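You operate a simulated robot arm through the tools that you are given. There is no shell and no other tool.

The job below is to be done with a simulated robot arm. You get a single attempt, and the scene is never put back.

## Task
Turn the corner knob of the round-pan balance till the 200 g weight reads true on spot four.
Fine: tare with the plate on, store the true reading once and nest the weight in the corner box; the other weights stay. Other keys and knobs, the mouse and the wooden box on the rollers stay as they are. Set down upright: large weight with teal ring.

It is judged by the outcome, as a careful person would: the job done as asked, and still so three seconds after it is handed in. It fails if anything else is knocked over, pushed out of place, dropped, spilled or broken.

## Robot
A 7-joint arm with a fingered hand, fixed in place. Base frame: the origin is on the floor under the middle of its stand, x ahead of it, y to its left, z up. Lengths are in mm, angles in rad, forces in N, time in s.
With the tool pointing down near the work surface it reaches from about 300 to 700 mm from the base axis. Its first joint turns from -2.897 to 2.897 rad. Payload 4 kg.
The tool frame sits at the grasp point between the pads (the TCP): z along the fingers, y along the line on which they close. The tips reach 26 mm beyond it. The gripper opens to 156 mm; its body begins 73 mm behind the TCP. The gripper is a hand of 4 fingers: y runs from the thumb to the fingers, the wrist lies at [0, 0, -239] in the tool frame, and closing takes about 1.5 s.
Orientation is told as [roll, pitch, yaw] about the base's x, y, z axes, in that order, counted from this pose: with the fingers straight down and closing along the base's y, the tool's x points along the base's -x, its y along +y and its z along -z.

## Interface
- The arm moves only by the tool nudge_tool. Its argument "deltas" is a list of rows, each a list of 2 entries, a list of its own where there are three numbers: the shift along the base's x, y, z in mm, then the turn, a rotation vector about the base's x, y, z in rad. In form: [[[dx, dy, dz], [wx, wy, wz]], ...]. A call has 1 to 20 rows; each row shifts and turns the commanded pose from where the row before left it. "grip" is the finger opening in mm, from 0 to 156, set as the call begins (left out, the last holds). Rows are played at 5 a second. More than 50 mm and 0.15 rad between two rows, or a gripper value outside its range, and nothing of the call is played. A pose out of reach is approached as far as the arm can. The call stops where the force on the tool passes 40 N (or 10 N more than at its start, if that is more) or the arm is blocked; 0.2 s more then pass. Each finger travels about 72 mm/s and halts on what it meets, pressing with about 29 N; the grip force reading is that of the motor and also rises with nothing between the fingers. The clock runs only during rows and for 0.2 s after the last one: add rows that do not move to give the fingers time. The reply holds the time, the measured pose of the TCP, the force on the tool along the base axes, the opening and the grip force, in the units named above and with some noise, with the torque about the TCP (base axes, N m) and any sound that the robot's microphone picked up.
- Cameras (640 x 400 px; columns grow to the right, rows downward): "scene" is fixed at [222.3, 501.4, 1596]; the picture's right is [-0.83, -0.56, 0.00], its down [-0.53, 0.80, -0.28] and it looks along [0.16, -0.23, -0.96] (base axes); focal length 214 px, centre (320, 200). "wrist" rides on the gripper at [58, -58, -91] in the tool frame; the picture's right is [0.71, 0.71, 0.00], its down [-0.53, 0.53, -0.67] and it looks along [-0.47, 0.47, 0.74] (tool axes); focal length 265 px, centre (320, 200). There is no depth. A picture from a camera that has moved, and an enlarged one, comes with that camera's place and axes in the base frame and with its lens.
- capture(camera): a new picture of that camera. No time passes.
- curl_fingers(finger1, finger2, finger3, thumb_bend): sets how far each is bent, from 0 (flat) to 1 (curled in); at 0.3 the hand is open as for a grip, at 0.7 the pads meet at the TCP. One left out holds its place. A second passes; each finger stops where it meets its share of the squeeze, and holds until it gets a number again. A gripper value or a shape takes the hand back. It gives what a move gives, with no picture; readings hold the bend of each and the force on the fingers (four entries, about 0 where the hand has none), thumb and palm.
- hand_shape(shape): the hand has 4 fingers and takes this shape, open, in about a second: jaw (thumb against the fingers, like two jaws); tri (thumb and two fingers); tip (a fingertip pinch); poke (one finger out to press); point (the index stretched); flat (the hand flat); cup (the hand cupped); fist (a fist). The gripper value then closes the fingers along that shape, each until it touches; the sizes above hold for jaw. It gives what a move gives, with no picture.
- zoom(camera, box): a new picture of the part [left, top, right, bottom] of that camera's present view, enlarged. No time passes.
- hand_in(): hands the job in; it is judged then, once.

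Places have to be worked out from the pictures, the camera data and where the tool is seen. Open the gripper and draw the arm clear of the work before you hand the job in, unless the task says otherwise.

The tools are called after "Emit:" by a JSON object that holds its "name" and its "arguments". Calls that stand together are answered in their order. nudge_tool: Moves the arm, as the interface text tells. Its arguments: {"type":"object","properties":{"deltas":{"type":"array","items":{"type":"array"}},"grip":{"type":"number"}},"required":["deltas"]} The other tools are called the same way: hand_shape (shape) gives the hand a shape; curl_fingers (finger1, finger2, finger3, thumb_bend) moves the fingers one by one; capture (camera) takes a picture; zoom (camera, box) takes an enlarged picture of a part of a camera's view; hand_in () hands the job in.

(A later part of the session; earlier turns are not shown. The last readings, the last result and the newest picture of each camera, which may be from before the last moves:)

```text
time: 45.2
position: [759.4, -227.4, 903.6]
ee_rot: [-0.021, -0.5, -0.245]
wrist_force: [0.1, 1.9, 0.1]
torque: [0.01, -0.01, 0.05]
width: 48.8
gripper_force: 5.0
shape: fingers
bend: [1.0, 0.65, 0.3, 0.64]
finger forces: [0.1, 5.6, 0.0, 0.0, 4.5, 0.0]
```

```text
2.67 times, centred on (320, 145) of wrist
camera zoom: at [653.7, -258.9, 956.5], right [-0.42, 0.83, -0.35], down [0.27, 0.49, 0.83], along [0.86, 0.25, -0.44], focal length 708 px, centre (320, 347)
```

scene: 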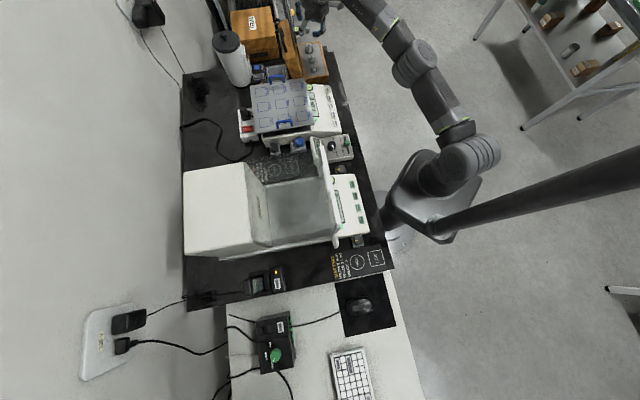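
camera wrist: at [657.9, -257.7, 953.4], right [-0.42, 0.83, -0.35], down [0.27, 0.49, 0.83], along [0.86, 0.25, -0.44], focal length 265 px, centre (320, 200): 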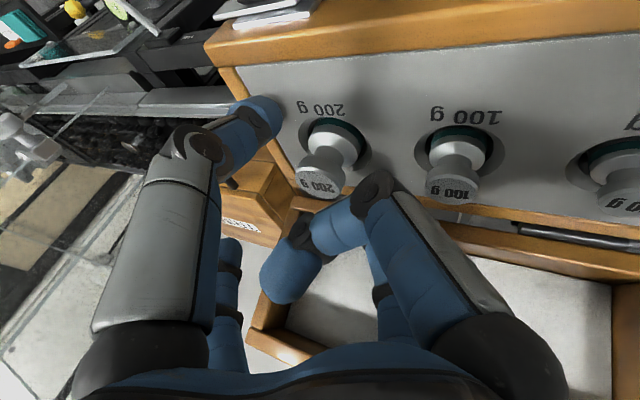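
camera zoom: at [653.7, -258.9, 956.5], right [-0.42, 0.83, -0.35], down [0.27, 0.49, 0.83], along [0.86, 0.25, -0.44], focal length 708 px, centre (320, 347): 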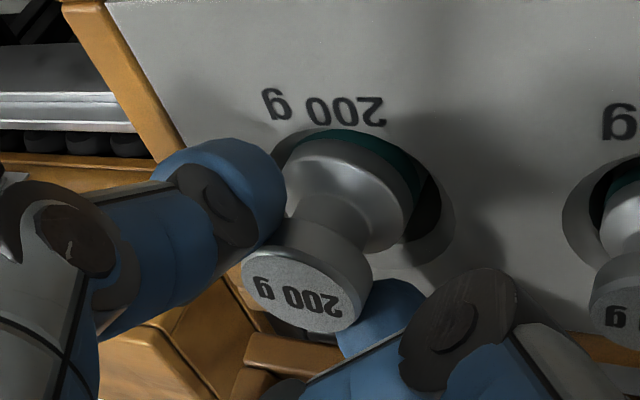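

Balanced at about 5 N with the weight still upright. I'll firm it a bit more and then lift slowly a few millimetres to test the hold.

Emit:
{"name": "curl_fingers", "arguments": {"finger2": 0.8, "thumb_bend": 0.68}}

Emit:
{"name": "nudge_tool", "arguments": {"deltas": [[[0, 0, 2], [0, 0, 0]], [[0, 0, 2], [0, 0, 0]], [[0, 0, 2], [0, 0, 0]], [[0, 0, 2], [0, 0, 0]], [[0, 0, 0], [0, 0, 0]]]}}

Emit:
{"name": "zoom", "arguments": {"camera": "scene", "box": [292, 32, 332, 57]}}

Emit:
{"name": "zoom", "arguments": {"camera": "wrist", "box": [200, 70, 440, 220]}}

```text
time: 46.2
position: [757.9, -229.1, 903.3]
ee_rot: [-0.023, -0.502, -0.246]
wrist_force: [0.6, 0.2, -0.5]
torque: [-0.03, 0.02, -0.01]
width: 48.7
gripper_force: 7.9
shape: fingers
bend: [1.0, 0.65, 0.3, 0.64]
finger forces: [0.0, 7.8, 0.1, 0.1, 7.2, 0.0]
```

```text
time: 47.4
position: [757.4, -228.1, 910.5]
ee_rot: [-0.022, -0.498, -0.245]
wrist_force: [1.1, -0.1, -2.2]
torque: [0.05, 0.04, 0.02]
width: 49.2
gripper_force: 7.4
shape: fingers
bend: [1.0, 0.66, 0.3, 0.64]
finger forces: [0.0, 7.5, 0.0, 0.1, 7.3, 0.0]
```

```text
16.00 times, centred on (312, 44) of scene
camera zoom: at [222.3, 501.4, 1596.0], right [-0.83, -0.56, 0.0], down [-0.53, 0.8, -0.28], along [0.16, -0.23, -0.96], focal length 3432 px, centre (448, 2688)
```

zoom: 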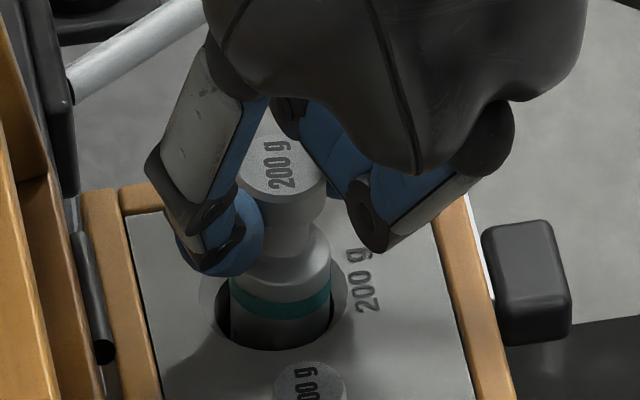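

```text
2.67 times, centred on (320, 145) of wrist
camera zoom: at [653.9, -259.1, 964.2], right [-0.42, 0.83, -0.35], down [0.27, 0.49, 0.83], along [0.86, 0.25, -0.44], focal length 708 px, centre (320, 347)
```

zoom: 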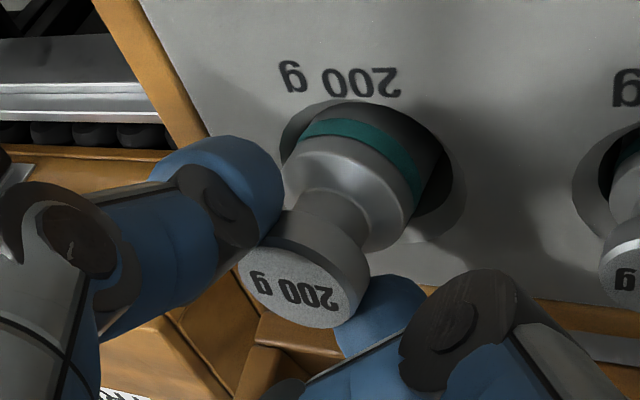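

The weight is lifting with the hand (−2.2 N ≈ 200 g) and its teal ring is now visible. I'll keep lifting straight up slowly.

Emit:
{"name": "nudge_tool", "arguments": {"deltas": [[[0, 0, 3], [0, 0, 0]], [[0, 0, 4], [0, 0, 0]], [[0, 0, 4], [0, 0, 0]], [[0, 0, 4], [0, 0, 0]], [[0, 0, 4], [0, 0, 0]], [[0, 0, 4], [0, 0, 0]], [[0, 0, 4], [0, 0, 0]], [[0, 0, 4], [0, 0, 0]], [[0, 0, 4], [0, 0, 0]], [[0, 0, 0], [0, 0, 0]]]}}

Emit:
{"name": "zoom", "arguments": {"camera": "scene", "box": [284, 22, 332, 52]}}

Emit:
{"name": "capture", "arguments": {"camera": "wrist"}}

```text
time: 49.6
position: [758.9, -228.6, 946.6]
ee_rot: [-0.024, -0.501, -0.243]
wrist_force: [0.2, -1.2, -1.7]
torque: [0.0, 0.0, 0.0]
width: 49.5
gripper_force: 7.5
shape: fingers
bend: [1.0, 0.66, 0.3, 0.64]
finger forces: [0.1, 7.5, 0.0, 0.0, 7.4, 0.0]
```

```text
13.33 times, centred on (308, 37) of scene
camera zoom: at [222.3, 501.4, 1596.0], right [-0.83, -0.56, 0.0], down [-0.53, 0.8, -0.28], along [0.16, -0.23, -0.96], focal length 2860 px, centre (480, 2373)
```

zoom: 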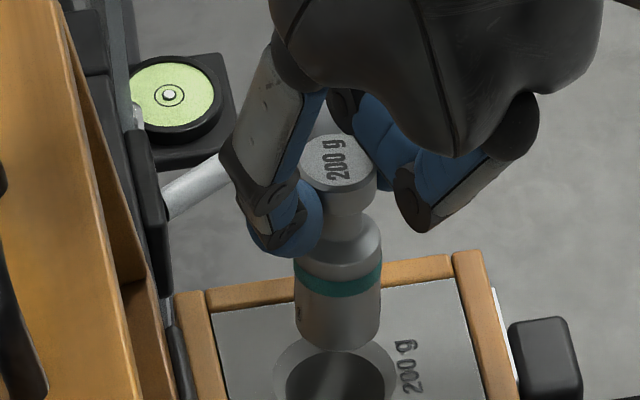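

```text
taken
camera wrist: at [653.4, -259.3, 999.3], right [-0.42, 0.83, -0.35], down [0.27, 0.49, 0.83], along [0.86, 0.25, -0.44], focal length 265 px, centre (320, 200)
```

wrist: 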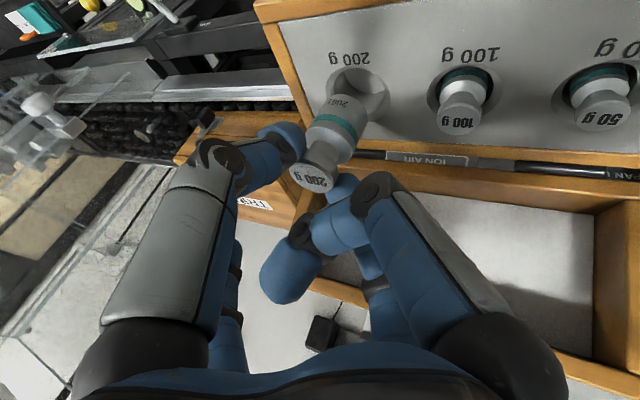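

The weight is fully out of its nest, about 56 mm tall and hanging upright. I'll lift higher, then draw it back toward the robot to keep clear of the lid before swinging to the plate.

Emit:
{"name": "nudge_tool", "arguments": {"deltas": [[[0, 0, 8], [0, 0, 0]], [[0, 0, 10], [0, 0, 0]], [[0, 0, 10], [0, 0, 0]], [[-8, 2.3, 10], [0, 0, 0]], [[-14, 4, 6], [0, 0, 0]], [[-18, 5.3, 5], [0, 0, 0]], [[-18, 5.3, 5], [0, 0, 0]], [[-18, 5.3, 5], [0, 0, 0]], [[-18, 5.3, 5], [0, 0, 0]], [[-14, 4, 5], [0, 0, 0]], [[-8, 2.3, 2], [0, 0, 0]], [[0, 0, 0], [0, 0, 0]]]}}

Emit:
{"name": "capture", "arguments": {"camera": "wrist"}}

Emit:
{"name": "zoom", "arguments": {"camera": "scene", "box": [270, 0, 398, 80]}}

```text
time: 52.2
position: [642.7, -194.9, 1016.8]
ee_rot: [-0.019, -0.5, -0.244]
wrist_force: [-0.2, 0.4, -2.1]
torque: [0.03, 0.03, 0.03]
width: 49.3
gripper_force: 7.2
shape: fingers
bend: [1.0, 0.66, 0.3, 0.64]
finger forces: [0.0, 7.3, 0.1, 0.0, 7.4, 0.0]
```

```text
taken
camera wrist: at [537.8, -225.4, 1070.8], right [-0.42, 0.83, -0.35], down [0.27, 0.49, 0.83], along [0.86, 0.25, -0.44], focal length 265 px, centre (320, 200)
```

wrist: 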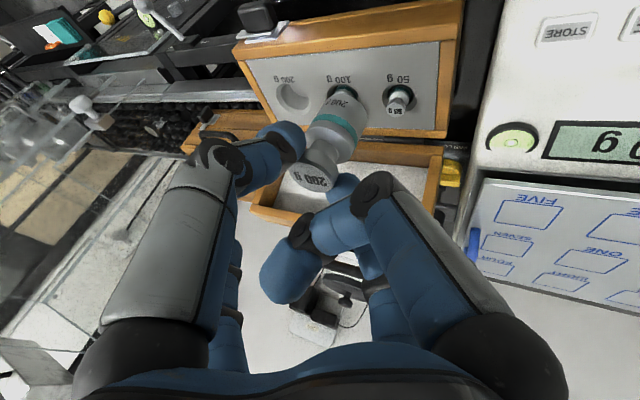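

```text
5.00 times, centred on (334, 40) of scene
camera zoom: at [222.3, 501.4, 1596.0], right [-0.83, -0.56, 0.0], down [-0.53, 0.8, -0.28], along [0.16, -0.23, -0.96], focal length 1072 px, centre (250, 1000)
```

zoom: 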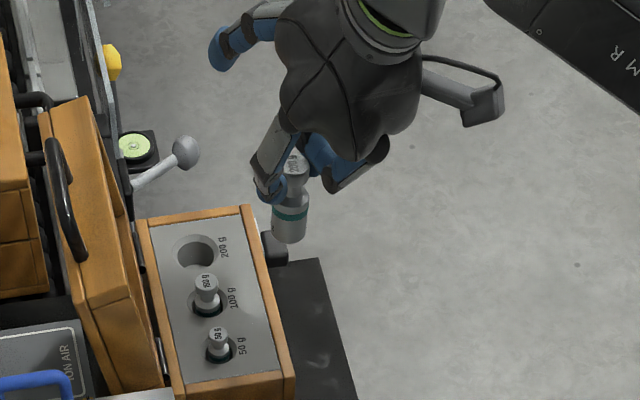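

Holding steady at 7 N. I'll raise a further 30 mm for clearance over the lid corner and swing along an arc about the base by 0.42 rad toward the plate's spot FOUR.

Emit:
{"name": "nudge_tool", "arguments": {"deltas": [[[0, 0, 10], [0, 0, 0]], [[0, 0, 12], [0, 0, 0]], [[0, 0, 8], [0, 0, 0]], [[3.8, 13.6, 0], [0, 0, 0.021]], [[3.8, 13.6, 0], [0, 0, 0.021]], [[6.5, 27.4, 0], [0, 0, 0.042]], [[5.3, 27.7, 0], [0, 0, 0.042]], [[4.1, 27.9, 0], [0, 0, 0.042]], [[3.0, 28.1, 0], [0, 0, 0.042]], [[1.8, 28.1, 0], [0, 0, 0.042]], [[0.6, 28.2, 0], [0, 0, 0.042]], [[-0.6, 28.2, 0], [0, 0, 0.042]], [[-1.7, 28.2, 0], [0, 0, 0.042]], [[-1.5, 14, 0], [0, 0, 0.021]], [[-1.5, 14, 0], [0, 0, 0.021]], [[0, 0, 0], [0, 0, 0]]]}}

Emit:
{"name": "capture", "arguments": {"camera": "wrist"}}

Emit:
{"name": "zoom", "arguments": {"camera": "scene", "box": [220, 50, 380, 150]}}

```text
time: 55.6
position: [666.8, 84.1, 1047.0]
ee_rot: [-0.024, -0.498, 0.178]
wrist_force: [0.5, -0.3, -2.0]
torque: [-0.01, 0.03, 0.04]
width: 49.2
gripper_force: 7.1
shape: fingers
bend: [1.0, 0.66, 0.3, 0.64]
finger forces: [0.0, 7.5, 0.0, 0.0, 7.5, 0.0]
```

```text
taken
camera wrist: at [582.9, 13.3, 1100.6], right [-0.73, 0.59, -0.35], down [0.05, 0.56, 0.83], along [0.68, 0.58, -0.44], focal length 265 px, centre (320, 200)
```

wrist: 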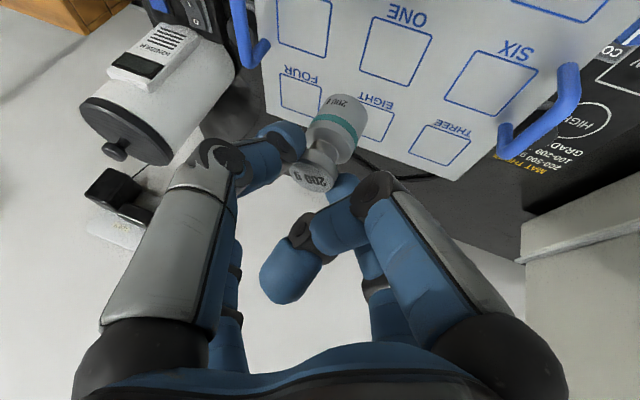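

```text
4.00 times, centred on (300, 100) of scene
camera zoom: at [222.3, 501.4, 1596.0], right [-0.83, -0.56, 0.0], down [-0.53, 0.8, -0.28], along [0.16, -0.23, -0.96], focal length 858 px, centre (400, 600)
```

zoom: 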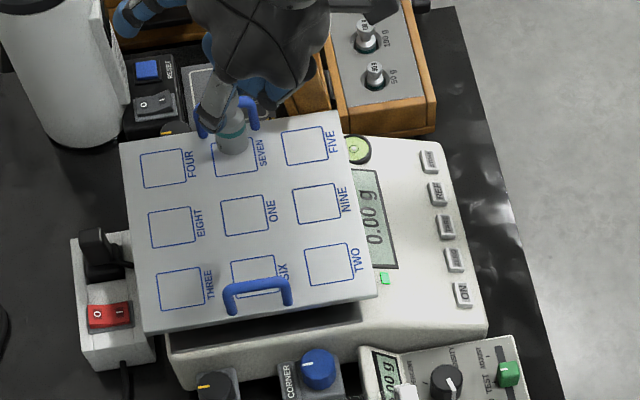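

Spot FOUR works out to about (771, 98, 907) from this view, agreeing with my earlier estimate; the weight's base hangs about 11 mm outward and 72 mm below the TCP. I'll move out over FOUR while easing down to about 30 mm above the plate.

Emit:
{"name": "nudge_tool", "arguments": {"deltas": [[[10, 1.3, 0], [0, 0, 0]], [[16, 2.1, -4], [0, 0, 0]], [[17, 2.3, -7], [0, 0, 0]], [[17, 2.3, -7], [0, 0, 0]], [[16, 2.2, -8], [0, 0, 0]], [[11, 1.5, -6], [0, 0, 0]], [[5.8, 0.8, -4], [0, 0, 0]], [[0, 0, 0], [0, 0, 0]], [[0, 0, 0], [0, 0, 0]]]}}

Emit:
{"name": "capture", "arguments": {"camera": "wrist"}}

Emit:
{"name": "zoom", "arguments": {"camera": "wrist", "box": [200, 60, 440, 210]}}

Emit:
{"name": "zoom", "arguments": {"camera": "scene", "box": [230, 60, 326, 120]}}

```text
time: 57.6
position: [758.2, 97.2, 1010.4]
ee_rot: [-0.023, -0.5, 0.177]
wrist_force: [0.4, 0.4, -2.2]
torque: [-0.04, 0.01, 0.01]
width: 49.2
gripper_force: 7.5
shape: fingers
bend: [1.0, 0.66, 0.3, 0.64]
finger forces: [0.1, 7.5, 0.1, 0.0, 7.4, 0.0]
```

```text
taken
camera wrist: at [675.9, 25.6, 1063.9], right [-0.73, 0.59, -0.35], down [0.05, 0.56, 0.83], along [0.68, 0.58, -0.44], focal length 265 px, centre (320, 200)
```

wrist: 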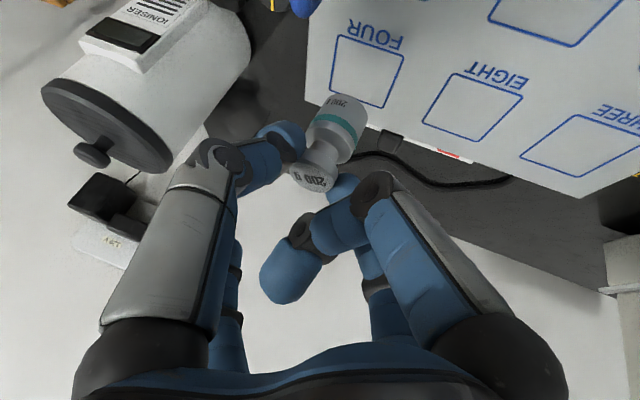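

```text
2.67 times, centred on (320, 135) of wrist
camera zoom: at [675.9, 25.6, 1063.9], right [-0.73, 0.59, -0.35], down [0.05, 0.56, 0.83], along [0.68, 0.58, -0.44], focal length 708 px, centre (320, 373)
```

zoom: 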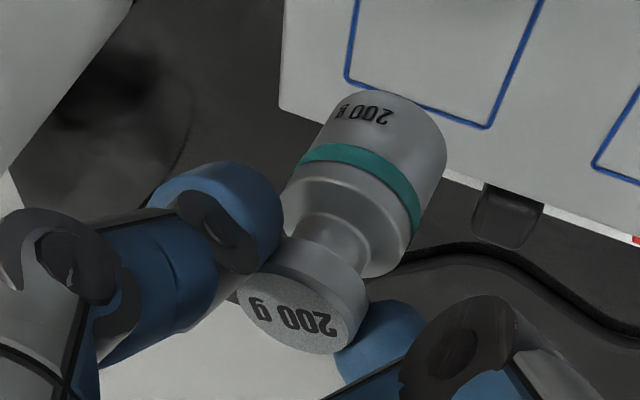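

```text
6.67 times, centred on (278, 90) of scene
camera zoom: at [222.3, 501.4, 1596.0], right [-0.83, -0.56, 0.0], down [-0.53, 0.8, -0.28], along [0.16, -0.23, -0.96], focal length 1430 px, centre (600, 933)
```

zoom: 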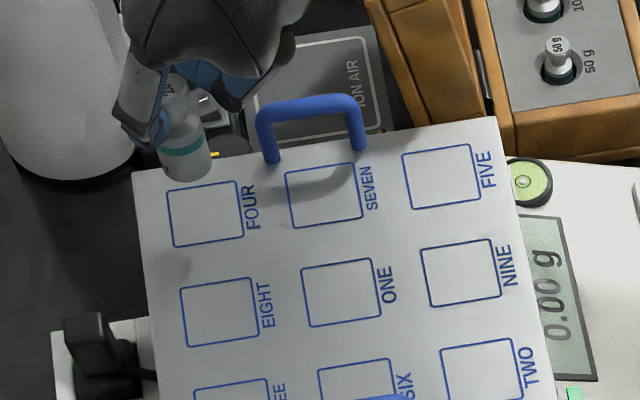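

The weight hangs over FOUR within a few millimetres, with the base roughly 30 mm above the plate. I'll descend 20 mm with a small inward correction and look again.

Emit:
{"name": "nudge_tool", "arguments": {"deltas": [[[-1, 0, -7], [0, 0, 0]], [[-1, 0, -7], [0, 0, 0]], [[0, 0, -6], [0, 0, 0]], [[0, 0, 0], [0, 0, 0]]]}}

Emit:
{"name": "zoom", "arguments": {"camera": "wrist", "box": [200, 40, 440, 190]}}

Emit:
{"name": "zoom", "arguments": {"camera": "scene", "box": [235, 70, 283, 100]}}

```text
time: 58.6
position: [757.4, 97.1, 991.1]
ee_rot: [-0.022, -0.499, 0.174]
wrist_force: [0.1, 0.0, -1.8]
torque: [0.02, 0.0, -0.02]
width: 49.2
gripper_force: 7.5
shape: fingers
bend: [1.0, 0.66, 0.3, 0.64]
finger forces: [0.0, 7.4, 0.1, 0.0, 7.4, 0.0]
```

```text
2.67 times, centred on (320, 115) of wrist
camera zoom: at [674.3, 25.8, 1043.6], right [-0.73, 0.59, -0.35], down [0.05, 0.56, 0.83], along [0.68, 0.58, -0.44], focal length 708 px, centre (320, 427)
```

zoom: 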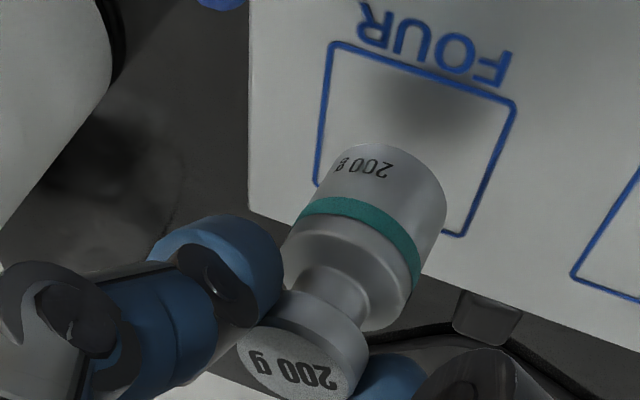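

```text
13.33 times, centred on (259, 85) of scene
camera zoom: at [222.3, 501.4, 1596.0], right [-0.83, -0.56, 0.0], down [-0.53, 0.8, -0.28], along [0.16, -0.23, -0.96], focal length 2860 px, centre (1133, 1733)
```

zoom: 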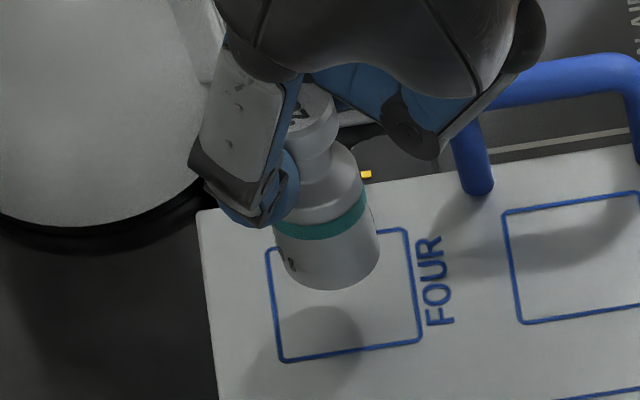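

The base is now about 12 mm above the plate and will land within 2 mm of FOUR's centre. I'll lower 9 mm and then creep down, watching for the weight to come off the wrist.

Emit:
{"name": "nudge_tool", "arguments": {"deltas": [[[0, 0, -4], [0, 0, 0]], [[0, 0, -3], [0, 0, 0]], [[0, 0, -2], [0, 0, 0]], [[0, 0, 0], [0, 0, 0]], [[0, 0, 0], [0, 0, 0]]]}}

Emit:
{"name": "zoom", "arguments": {"camera": "scene", "box": [235, 70, 283, 100]}}

Emit:
{"name": "zoom", "arguments": {"camera": "scene", "box": [240, 70, 336, 130]}}

```text
time: 59.8
position: [756.8, 97.2, 981.7]
ee_rot: [-0.023, -0.498, 0.176]
wrist_force: [-0.3, -0.4, -1.4]
torque: [0.0, 0.02, 0.0]
width: 49.2
gripper_force: 7.5
shape: fingers
bend: [1.0, 0.66, 0.3, 0.64]
finger forces: [0.0, 7.4, 0.0, 0.1, 7.4, 0.0]
```

```text
13.33 times, centred on (259, 85) of scene
camera zoom: at [222.3, 501.4, 1596.0], right [-0.83, -0.56, 0.0], down [-0.53, 0.8, -0.28], along [0.16, -0.23, -0.96], focal length 2860 px, centre (1133, 1733)
```

zoom: 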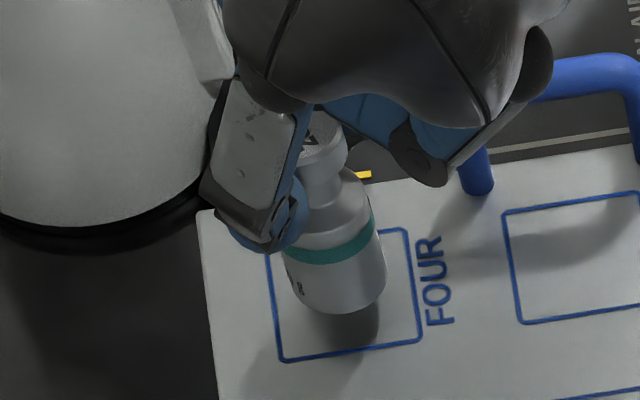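

```text
6.67 times, centred on (288, 100) of scene
camera zoom: at [222.3, 501.4, 1596.0], right [-0.83, -0.56, 0.0], down [-0.53, 0.8, -0.28], along [0.16, -0.23, -0.96], focal length 1430 px, centre (533, 867)
```

zoom: 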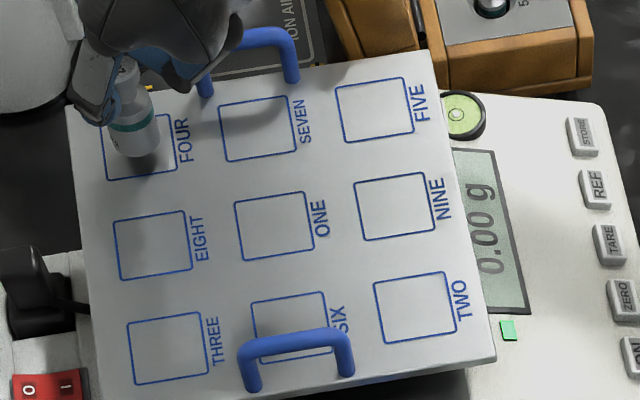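

Still 0.00 g; about 3 mm to go. I'll creep down in 1 mm steps.

Emit:
{"name": "nudge_tool", "arguments": {"deltas": [[[0, 0, -1], [0, 0, 0]], [[0, 0, -1], [0, 0, 0]], [[0, 0, 0], [0, 0, 0]], [[0, 0, 0], [0, 0, 0]]]}}

Emit:
{"name": "zoom", "arguments": {"camera": "scene", "box": [240, 70, 336, 130]}}

Emit:
{"name": "nudge_tool", "arguments": {"deltas": [[[0, 0, -1], [0, 0, 0]], [[0, 0, 0], [0, 0, 0]], [[0, 0, 0], [0, 0, 0]]]}}

Emit:
{"name": "zoom", "arguments": {"camera": "scene", "box": [240, 70, 336, 130]}}

```text
time: 60.8
position: [756.3, 95.9, 980.3]
ee_rot: [-0.022, -0.502, 0.175]
wrist_force: [0.7, -0.5, -2.2]
torque: [-0.03, 0.0, -0.02]
width: 49.4
gripper_force: 7.4
shape: fingers
bend: [1.0, 0.66, 0.3, 0.64]
finger forces: [0.0, 7.3, 0.1, 0.1, 7.4, 0.0]
```

```text
6.67 times, centred on (288, 100) of scene
camera zoom: at [222.3, 501.4, 1596.0], right [-0.83, -0.56, 0.0], down [-0.53, 0.8, -0.28], along [0.16, -0.23, -0.96], focal length 1430 px, centre (533, 867)
```

zoom: 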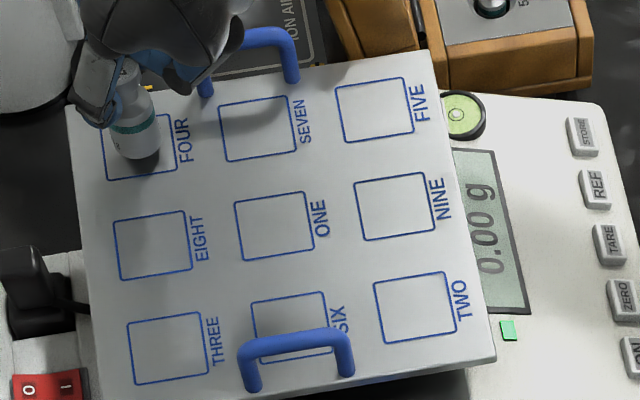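

```text
time: 61.6
position: [757.3, 97.2, 978.3]
ee_rot: [-0.02, -0.501, 0.177]
wrist_force: [-0.7, -0.2, -1.9]
torque: [-0.01, 0.03, 0.0]
width: 49.2
gripper_force: 7.6
shape: fingers
bend: [1.0, 0.66, 0.3, 0.64]
finger forces: [0.0, 7.5, 0.0, 0.0, 7.3, 0.0]
```

```text
6.67 times, centred on (288, 100) of scene
camera zoom: at [222.3, 501.4, 1596.0], right [-0.83, -0.56, 0.0], down [-0.53, 0.8, -0.28], along [0.16, -0.23, -0.96], focal length 1430 px, centre (533, 867)
```

zoom: 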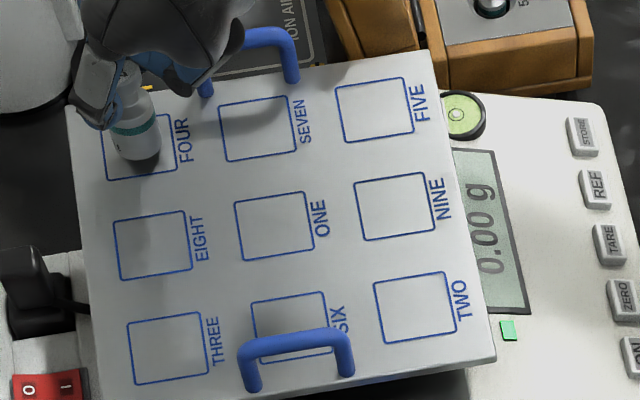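

Not touching yet. Two more 1 mm steps with a look after each.

Emit:
{"name": "nudge_tool", "arguments": {"deltas": [[[0, 0, -1], [0, 0, 0]], [[0, 0, 0], [0, 0, 0]], [[0, 0, 0], [0, 0, 0]]]}}

Emit:
{"name": "zoom", "arguments": {"camera": "scene", "box": [240, 70, 336, 130]}}

Emit:
{"name": "zoom", "arguments": {"camera": "scene", "box": [240, 75, 280, 100]}}

```text
time: 62.4
position: [757.6, 96.8, 976.9]
ee_rot: [-0.023, -0.5, 0.176]
wrist_force: [-0.4, -0.9, -1.5]
torque: [-0.02, -0.03, 0.01]
width: 49.3
gripper_force: 7.2
shape: fingers
bend: [1.0, 0.66, 0.3, 0.64]
finger forces: [0.1, 7.5, 0.0, 0.0, 7.3, 0.0]
```

```text
6.67 times, centred on (288, 100) of scene
camera zoom: at [222.3, 501.4, 1596.0], right [-0.83, -0.56, 0.0], down [-0.53, 0.8, -0.28], along [0.16, -0.23, -0.96], focal length 1430 px, centre (533, 867)
```

zoom: 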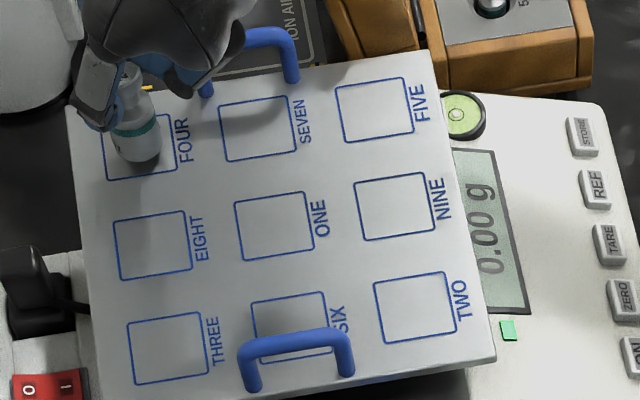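

```text
16.00 times, centred on (260, 88) of scene
camera zoom: at [222.3, 501.4, 1596.0], right [-0.83, -0.56, 0.0], down [-0.53, 0.8, -0.28], along [0.16, -0.23, -0.96], focal length 3432 px, centre (1280, 2000)
```

zoom: 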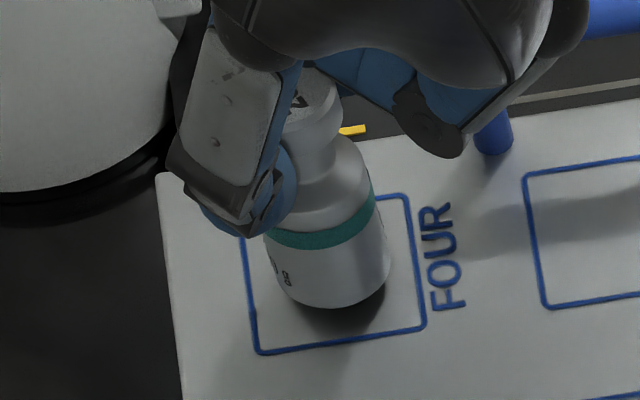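

A thin gap and shadow remain under the base. Continuing down in 1 mm steps.

Emit:
{"name": "nudge_tool", "arguments": {"deltas": [[[0, 0, -1], [0, 0, 0]], [[0, 0, 0], [0, 0, 0]], [[0, 0, 0], [0, 0, 0]]]}}

Emit:
{"name": "zoom", "arguments": {"camera": "scene", "box": [240, 70, 336, 130]}}

Emit:
{"name": "nudge_tool", "arguments": {"deltas": [[[0, 0, -1], [0, 0, 0]], [[0, 0, 0], [0, 0, 0]], [[0, 0, 0], [0, 0, 0]]]}}

Emit:
{"name": "zoom", "arguments": {"camera": "scene", "box": [240, 70, 336, 130]}}

Emit:
{"name": "zoom", "arguments": {"camera": "scene", "box": [240, 75, 280, 100]}}

```text
time: 63.2
position: [757.0, 96.9, 976.0]
ee_rot: [-0.021, -0.5, 0.177]
wrist_force: [-0.1, -0.3, -2.0]
torque: [-0.03, -0.01, -0.01]
width: 49.6
gripper_force: 7.0
shape: fingers
bend: [1.0, 0.66, 0.3, 0.64]
finger forces: [0.0, 7.5, 0.0, 0.1, 7.4, 0.0]
```

```text
6.67 times, centred on (288, 100) of scene
camera zoom: at [222.3, 501.4, 1596.0], right [-0.83, -0.56, 0.0], down [-0.53, 0.8, -0.28], along [0.16, -0.23, -0.96], focal length 1430 px, centre (533, 867)
```

zoom: 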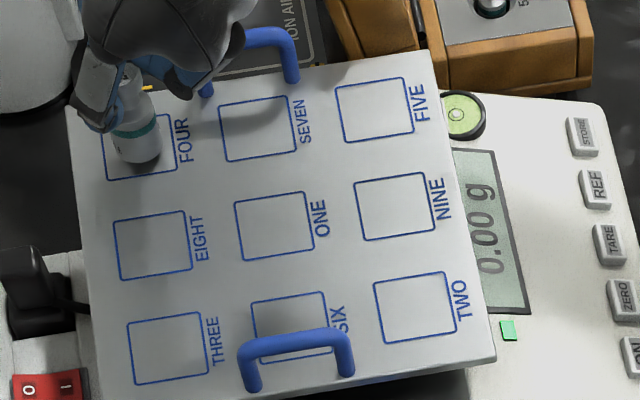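

```text
time: 64.0
position: [756.6, 97.2, 976.4]
ee_rot: [-0.019, -0.498, 0.174]
wrist_force: [-0.8, 0.7, -1.8]
torque: [-0.02, -0.01, 0.03]
width: 49.3
gripper_force: 7.3
shape: fingers
bend: [1.0, 0.66, 0.3, 0.64]
finger forces: [0.0, 7.3, 0.1, 0.0, 7.5, 0.0]
```

```text
6.67 times, centred on (288, 100) of scene
camera zoom: at [222.3, 501.4, 1596.0], right [-0.83, -0.56, 0.0], down [-0.53, 0.8, -0.28], along [0.16, -0.23, -0.96], focal length 1430 px, centre (533, 867)
```

zoom: 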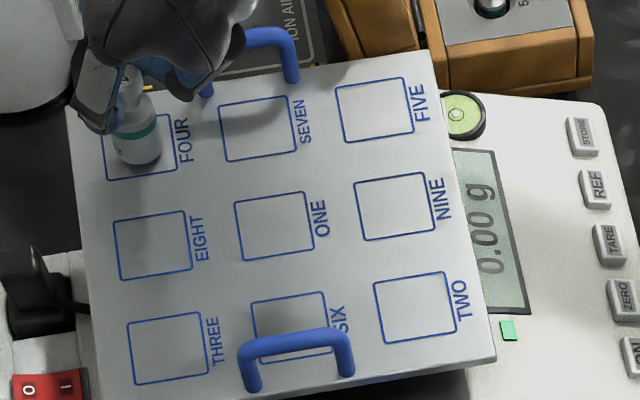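

```text
16.00 times, centred on (260, 88) of scene
camera zoom: at [222.3, 501.4, 1596.0], right [-0.83, -0.56, 0.0], down [-0.53, 0.8, -0.28], along [0.16, -0.23, -0.96], focal length 3432 px, centre (1280, 2000)
```

zoom: 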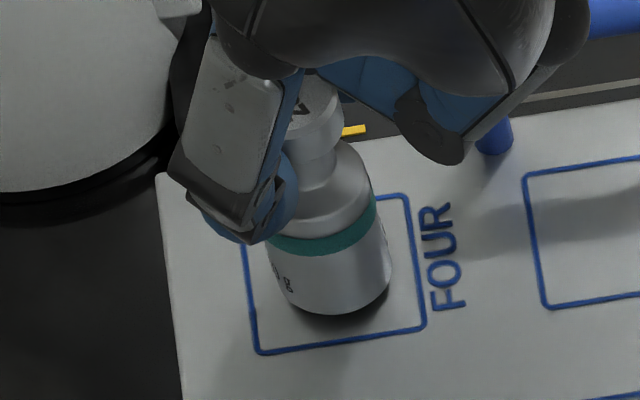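

Nearly there: the far edge of the base looks about to touch. Another 1 mm, then check the display.

Emit:
{"name": "nudge_tool", "arguments": {"deltas": [[[0, 0, -1], [0, 0, 0]], [[0, 0, 0], [0, 0, 0]], [[0, 0, 0], [0, 0, 0]]]}}

Emit:
{"name": "zoom", "arguments": {"camera": "scene", "box": [240, 70, 336, 130]}}

Emit:
{"name": "zoom", "arguments": {"camera": "scene", "box": [240, 75, 280, 100]}}

```text
time: 64.8
position: [756.9, 96.7, 976.2]
ee_rot: [-0.025, -0.5, 0.178]
wrist_force: [-0.1, -0.2, -0.6]
torque: [-0.03, 0.02, -0.02]
width: 49.4
gripper_force: 7.5
shape: fingers
bend: [1.0, 0.66, 0.3, 0.64]
finger forces: [0.0, 7.7, 0.0, 0.0, 7.4, 0.1]
```

```text
6.67 times, centred on (288, 100) of scene
camera zoom: at [222.3, 501.4, 1596.0], right [-0.83, -0.56, 0.0], down [-0.53, 0.8, -0.28], along [0.16, -0.23, -0.96], focal length 1430 px, centre (533, 867)
```

zoom: 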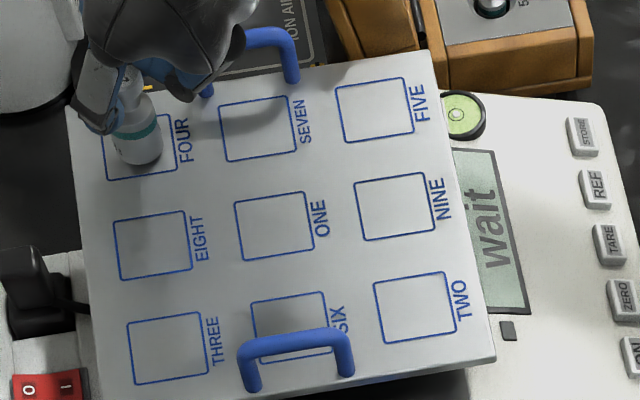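

```text
16.00 times, centred on (260, 88) of scene
camera zoom: at [222.3, 501.4, 1596.0], right [-0.83, -0.56, 0.0], down [-0.53, 0.8, -0.28], along [0.16, -0.23, -0.96], focal length 3432 px, centre (1280, 2000)
```

zoom: 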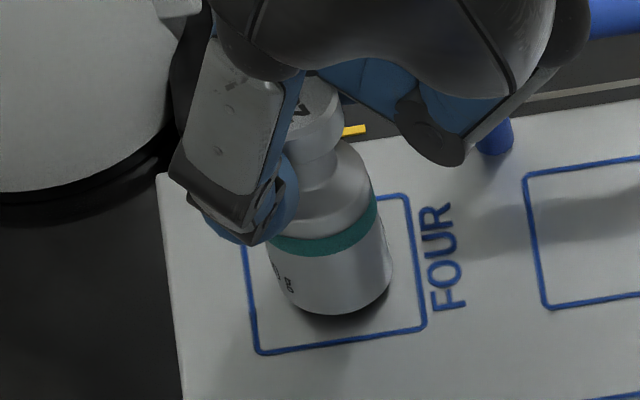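

Contact: the display shows "wait" and the wrist is unloading. I'll seat it with one more millimetre, then ease the grip off gently with both fingers together.

Emit:
{"name": "nudge_tool", "arguments": {"deltas": [[[0, 0, -1], [0, 0, 0]], [[0, 0, 0], [0, 0, 0]], [[0, 0, 0], [0, 0, 0]]]}}

Emit:
{"name": "zoom", "arguments": {"camera": "scene", "box": [240, 75, 280, 100]}}

Emit:
{"name": "curl_fingers", "arguments": {"finger2": 0.65, "thumb_bend": 0.64}}

Emit:
{"name": "zoom", "arguments": {"camera": "scene", "box": [240, 75, 280, 100]}}

```text
time: 65.6
position: [758.2, 97.2, 973.7]
ee_rot: [-0.023, -0.502, 0.175]
wrist_force: [0.4, 1.6, 2.7]
torque: [-0.03, -0.06, 0.0]
width: 49.5
gripper_force: 7.9
shape: fingers
bend: [1.0, 0.66, 0.3, 0.64]
finger forces: [0.0, 7.9, 0.0, 0.0, 7.6, 0.0]
```

```text
16.00 times, centred on (260, 88) of scene
camera zoom: at [222.3, 501.4, 1596.0], right [-0.83, -0.56, 0.0], down [-0.53, 0.8, -0.28], along [0.16, -0.23, -0.96], focal length 3432 px, centre (1280, 2000)
```

zoom: 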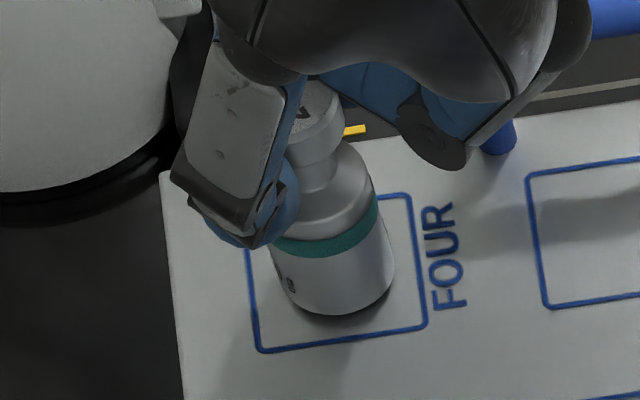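

```text
time: 66.6
position: [757.4, 96.9, 973.2]
ee_rot: [-0.022, -0.501, 0.175]
wrist_force: [0.0, -0.4, -1.2]
torque: [-0.01, -0.01, 0.03]
width: 49.1
gripper_force: 1.3
shape: fingers
bend: [1.0, 0.65, 0.3, 0.63]
finger forces: [0.0, 0.9, 0.0, 0.0, 0.9, 0.0]
```

```text
16.00 times, centred on (260, 88) of scene
camera zoom: at [222.3, 501.4, 1596.0], right [-0.83, -0.56, 0.0], down [-0.53, 0.8, -0.28], along [0.16, -0.23, -0.96], focal length 3432 px, centre (1280, 2000)
```

zoom: 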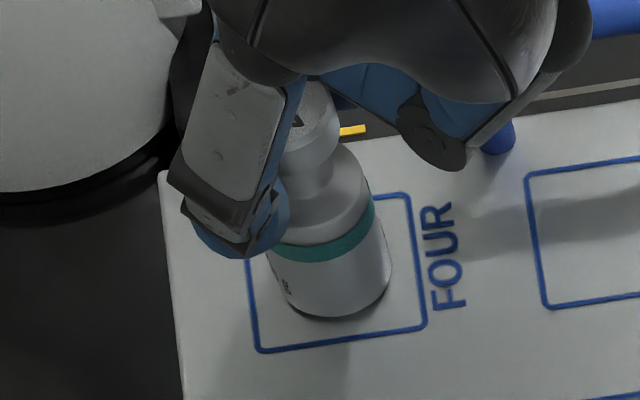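

The weight is seated and grip force is down to under 1 N. I'll open both fingers further.

Emit:
{"name": "curl_fingers", "arguments": {"finger2": 0.62, "thumb_bend": 0.6}}

Emit:
{"name": "curl_fingers", "arguments": {"finger2": 0.56, "thumb_bend": 0.55}}

Emit:
{"name": "zoom", "arguments": {"camera": "scene", "box": [240, 75, 280, 100]}}

Emit:
{"name": "capture", "arguments": {"camera": "wrist"}}

Emit:
{"name": "zoom", "arguments": {"camera": "scene", "box": [240, 70, 336, 130]}}

```text
time: 67.6
position: [756.8, 96.9, 973.3]
ee_rot: [-0.021, -0.5, 0.177]
wrist_force: [-0.4, 0.4, 0.1]
torque: [0.04, -0.01, -0.01]
width: 52.5
gripper_force: 0.0
shape: fingers
bend: [1.0, 0.62, 0.3, 0.6]
finger forces: [0.1, 0.0, 0.1, 0.1, 0.0, 0.0]
```

```text
time: 68.6
position: [757.4, 97.6, 974.0]
ee_rot: [-0.023, -0.501, 0.176]
wrist_force: [0.1, -0.2, 0.4]
torque: [0.01, 0.01, 0.01]
width: 58.0
gripper_force: 0.0
shape: fingers
bend: [1.0, 0.56, 0.3, 0.55]
finger forces: [0.0, 0.1, 0.1, 0.0, 0.1, 0.1]
```

```text
16.00 times, centred on (260, 88) of scene
camera zoom: at [222.3, 501.4, 1596.0], right [-0.83, -0.56, 0.0], down [-0.53, 0.8, -0.28], along [0.16, -0.23, -0.96], focal length 3432 px, centre (1280, 2000)
```

zoom: 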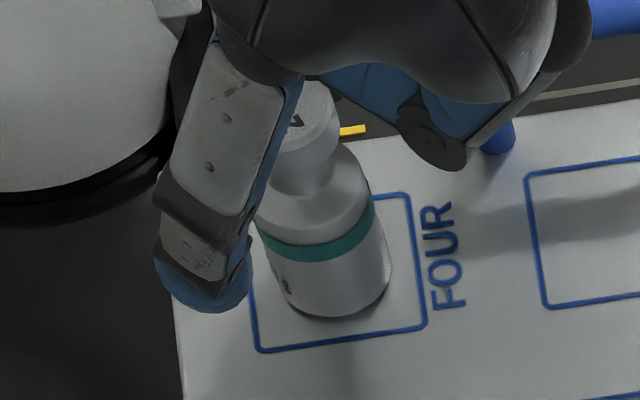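

```text
taken
camera wrist: at [674.2, 25.5, 1027.2], right [-0.73, 0.59, -0.35], down [0.05, 0.56, 0.83], along [0.68, 0.58, -0.44], focal length 265 px, centre (320, 200)
```

wrist: 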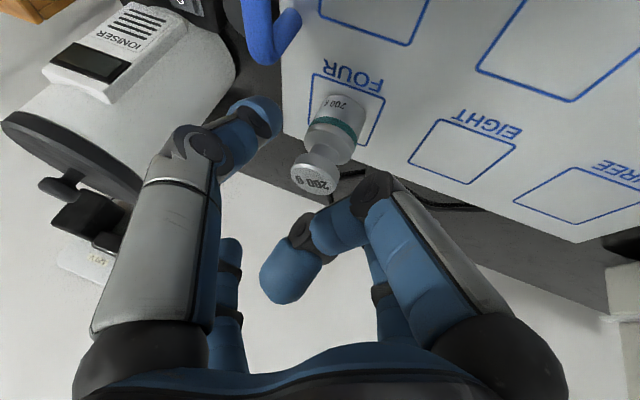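

```text
6.67 times, centred on (288, 100) of scene
camera zoom: at [222.3, 501.4, 1596.0], right [-0.83, -0.56, 0.0], down [-0.53, 0.8, -0.28], along [0.16, -0.23, -0.96], focal length 1430 px, centre (533, 867)
```

zoom: 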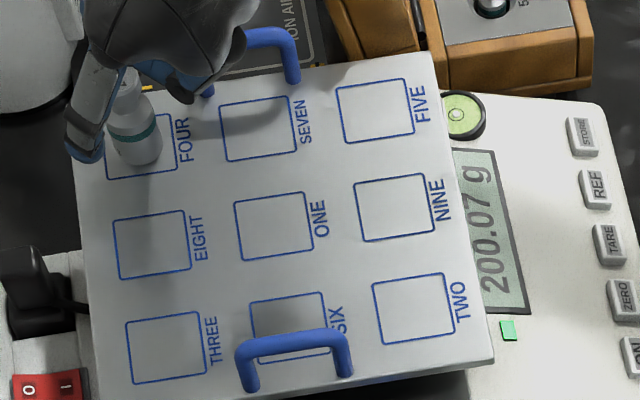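

The 200 g weight stands upright in square FOUR and the balance reads 200.07 g. I'll lift the hand straight up off it and back away toward the robot.

Emit:
{"name": "nudge_tool", "arguments": {"deltas": [[[0, 0, 6], [0, 0, 0]], [[0, 0, 10], [0, 0, 0]], [[0, 0, 15], [0, 0, 0]], [[0, 0, 20], [0, 0, 0]], [[0, 0, 20], [0, 0, 0]], [[-20, -3, 10], [0, 0, 0]], [[-40, -5, 10], [0, 0, 0]], [[-45, -6, 0], [0, 0, 0]], [[-45, -6, 0], [0, 0, 0]], [[-45, -6, 0], [0, 0, 0]], [[0, 0, 0], [0, 0, 0]]]}}

Emit:
{"name": "capture", "arguments": {"camera": "scene"}}

Emit:
{"name": "zoom", "arguments": {"camera": "scene", "box": [235, 70, 363, 150]}}

```text
time: 71.0
position: [561.3, 70.4, 1065.0]
ee_rot: [-0.023, -0.5, 0.175]
wrist_force: [0.1, -0.3, 0.5]
torque: [-0.01, -0.01, -0.01]
width: 58.3
gripper_force: 0.2
shape: fingers
bend: [1.0, 0.56, 0.3, 0.55]
finger forces: [0.1, 0.1, 0.1, 0.1, 0.0, 0.0]
```

```text
taken
```

scene: 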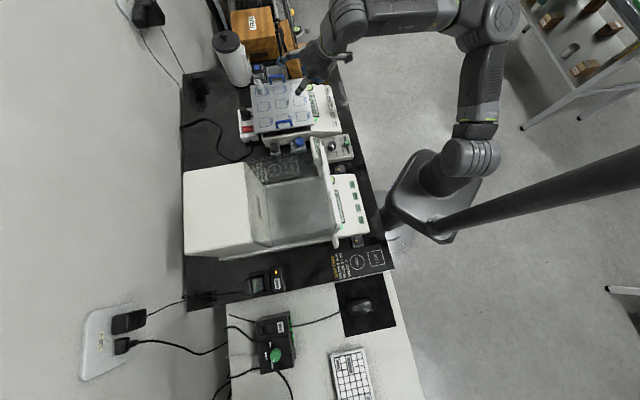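

```text
5.00 times, centred on (299, 110) of scene
camera zoom: at [222.3, 501.4, 1596.0], right [-0.83, -0.56, 0.0], down [-0.53, 0.8, -0.28], along [0.16, -0.23, -0.96], focal length 1072 px, centre (425, 650)
```

zoom: 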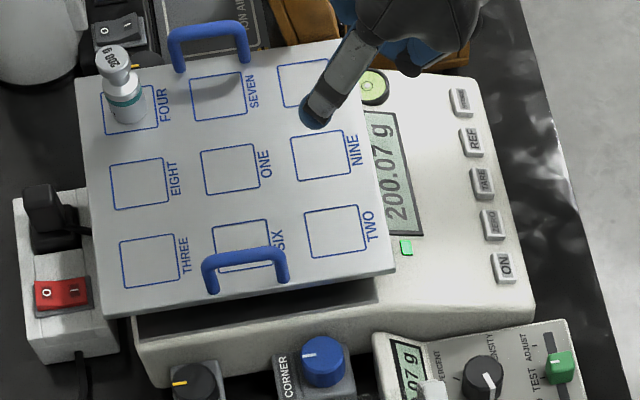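

The balance settles at 200.07 g, so the corner knob must bring it down 0.07 g. The blue CORNER knob is near (542, 172), left of the plate, with the plate edge and handle close by; I'll approach leaning left with a thumb–finger 2 pinch along the plate's edge direction. First I reshape and reorient up here in free air.

Emit:
{"name": "curl_fingers", "arguments": {"finger1": 0.0, "finger2": 0.56, "finger3": 0.3, "thumb_bend": 0.56}}

Emit:
{"name": "curl_fingers", "arguments": {"finger3": 1.0}}

Emit:
{"name": "nudge_tool", "arguments": {"deltas": [[[-10, 0, 10], [0, 0, -0.137]], [[-10, 0, 0], [0, 0, -0.137]], [[-10, 0, 0], [0, 0, -0.137]], [[-5, 10, 0], [0, 0, -0.137]], [[-5, 10, 0], [0, 0, -0.137]], [[-5, 10, 0], [0, 0, -0.137]], [[0, 10, 0], [0, 0, -0.137]], [[0, 10, 0], [0.06, 0.06, 0]], [[0, 10, 0], [0.06, 0.06, 0]], [[0, 0, 0], [0, 0, 0]]]}}

Emit:
{"name": "capture", "arguments": {"camera": "wrist"}}

Emit:
{"name": "capture", "arguments": {"camera": "scene"}}

```text
time: 72.0
position: [561.5, 71.0, 1064.0]
ee_rot: [-0.021, -0.501, 0.178]
wrist_force: [0.1, 0.0, -0.3]
torque: [0.02, 0.03, -0.01]
width: 108.1
gripper_force: 0.1
shape: fingers
bend: [0.01, 0.56, 0.3, 0.56]
finger forces: [0.0, 0.1, 0.0, 0.1, 0.1, 0.0]
```

```text
time: 73.0
position: [560.8, 70.5, 1064.5]
ee_rot: [-0.02, -0.501, 0.178]
wrist_force: [0.8, 0.1, 0.2]
torque: [0.04, -0.02, 0.0]
width: 107.9
gripper_force: 0.0
shape: fingers
bend: [0.01, 0.56, 1.0, 0.56]
finger forces: [0.1, 0.1, 0.0, 0.0, 0.1, 0.0]
```

```text
time: 75.2
position: [515.2, 116.5, 1083.1]
ee_rot: [-0.02, -0.329, -0.784]
wrist_force: [-0.1, 0.7, -0.8]
torque: [-0.03, 0.01, 0.0]
width: 108.2
gripper_force: 0.0
shape: fingers
bend: [0.0, 0.56, 1.0, 0.56]
finger forces: [0.1, 0.0, 0.0, 0.0, 0.1, 0.0]
out of reach, approached as far as the arm can: row 7
```

```text
taken
camera wrist: at [415.7, 137.6, 1151.6], right [0.03, 0.97, -0.24], down [0.58, 0.18, 0.79], along [0.81, -0.16, -0.56], focal length 265 px, centre (320, 200)
```

wrist: 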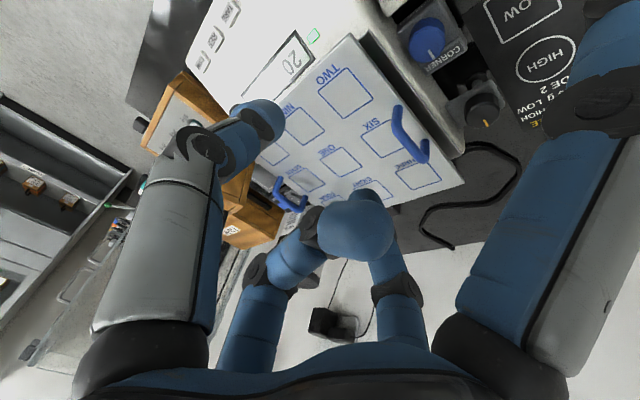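

```text
taken
```

scene: 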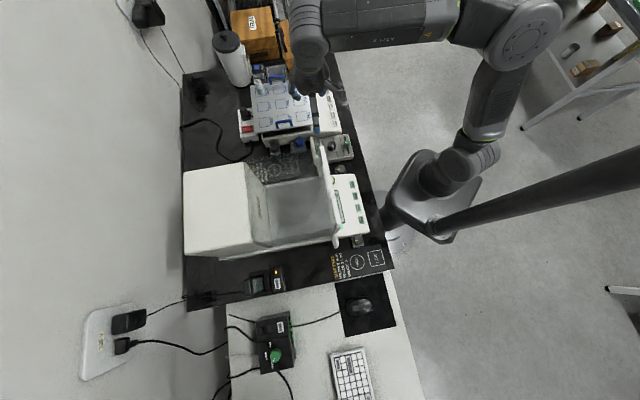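

Orientation is as wanted (leaning left 0.33 rad). I'll zoom the wrist view on the knob and scene to fix its position and pointer.

Emit:
{"name": "zoom", "arguments": {"camera": "wrist", "box": [370, 0, 498, 80]}}

Emit:
{"name": "zoom", "arguments": {"camera": "scene", "box": [276, 130, 324, 160]}}

```text
5.00 times, centred on (434, 40) of wrist
camera zoom: at [415.7, 137.6, 1151.6], right [0.03, 0.97, -0.24], down [0.58, 0.18, 0.79], along [0.81, -0.16, -0.56], focal length 1327 px, centre (-250, 1000)
```

zoom: 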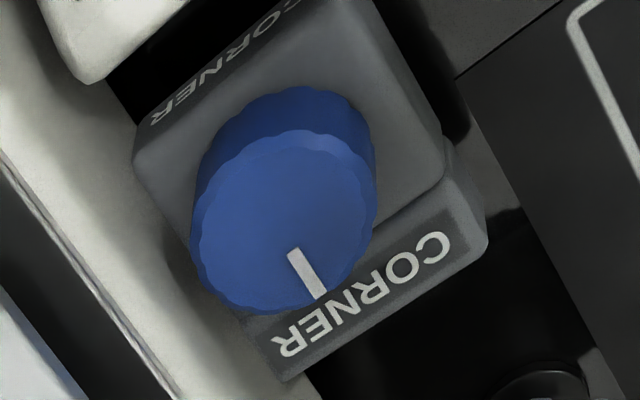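

```text
13.33 times, centred on (300, 145) of scene
camera zoom: at [222.3, 501.4, 1596.0], right [-0.83, -0.56, 0.0], down [-0.53, 0.8, -0.28], along [0.16, -0.23, -0.96], focal length 2860 px, centre (587, 933)
```

zoom: 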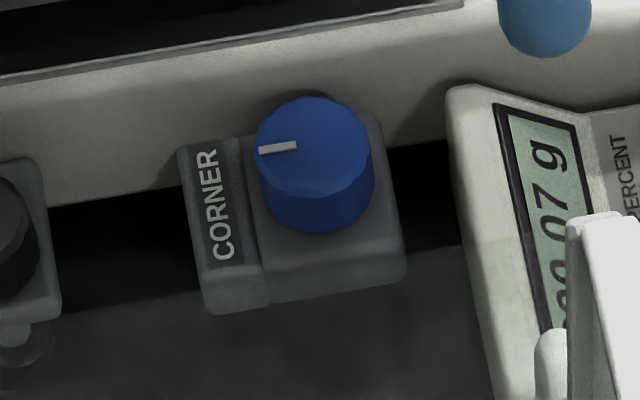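

The knob is fluted, about 34 mm across, with its top centre at about (543, 170, 858) and its white mark pointing away toward the back. I'll move above it, to TCP z≈940, keeping clear of the plate handle.

Emit:
{"name": "nudge_tool", "arguments": {"deltas": [[[5.6, 14.9, -34], [0, 0, 0]], [[5.6, 14.9, -34], [0, 0, 0]], [[5.6, 14.8, -34], [0, 0, 0]], [[5.5, 14.8, -35], [0, 0, 0]], [[0, 0, 0], [0, 0, 0]]]}}

Emit:
{"name": "capture", "arguments": {"camera": "wrist"}}

Emit:
{"name": "zoom", "arguments": {"camera": "scene", "box": [240, 90, 368, 170]}}

```text
time: 76.4
position: [527.2, 95.9, 981.0]
ee_rot: [-0.019, -0.324, -0.776]
wrist_force: [-1.3, -0.4, -0.4]
torque: [0.0, 0.0, 0.0]
width: 107.9
gripper_force: 0.0
shape: fingers
bend: [0.0, 0.56, 1.0, 0.56]
finger forces: [0.0, 0.0, 0.1, 0.0, 0.0, 0.0]
out of reach, approached as far as the arm can: row 1, 2, 3, 4
```

```text
taken
camera wrist: at [428.4, 115.2, 1050.4], right [0.02, 0.97, -0.24], down [0.58, 0.18, 0.79], along [0.81, -0.15, -0.56], focal length 265 px, centre (320, 200)
```

wrist: 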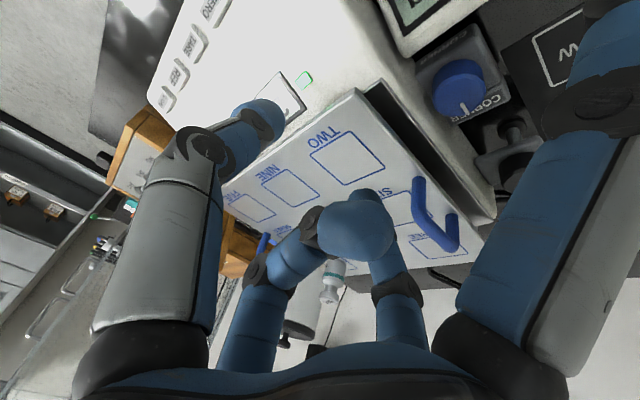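

```text
5.00 times, centred on (304, 130) of scene
camera zoom: at [222.3, 501.4, 1596.0], right [-0.83, -0.56, 0.0], down [-0.53, 0.8, -0.28], along [0.16, -0.23, -0.96], focal length 1072 px, centre (400, 550)
```

zoom: 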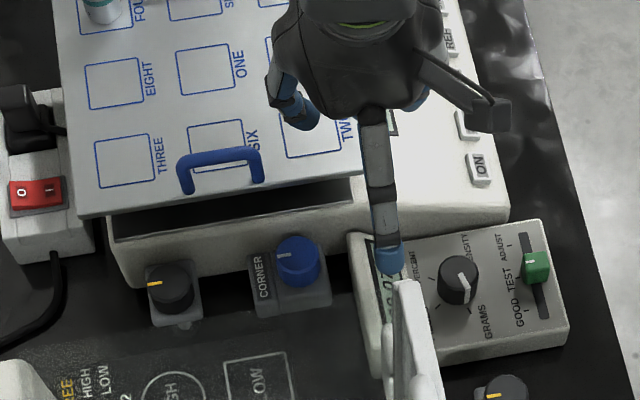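

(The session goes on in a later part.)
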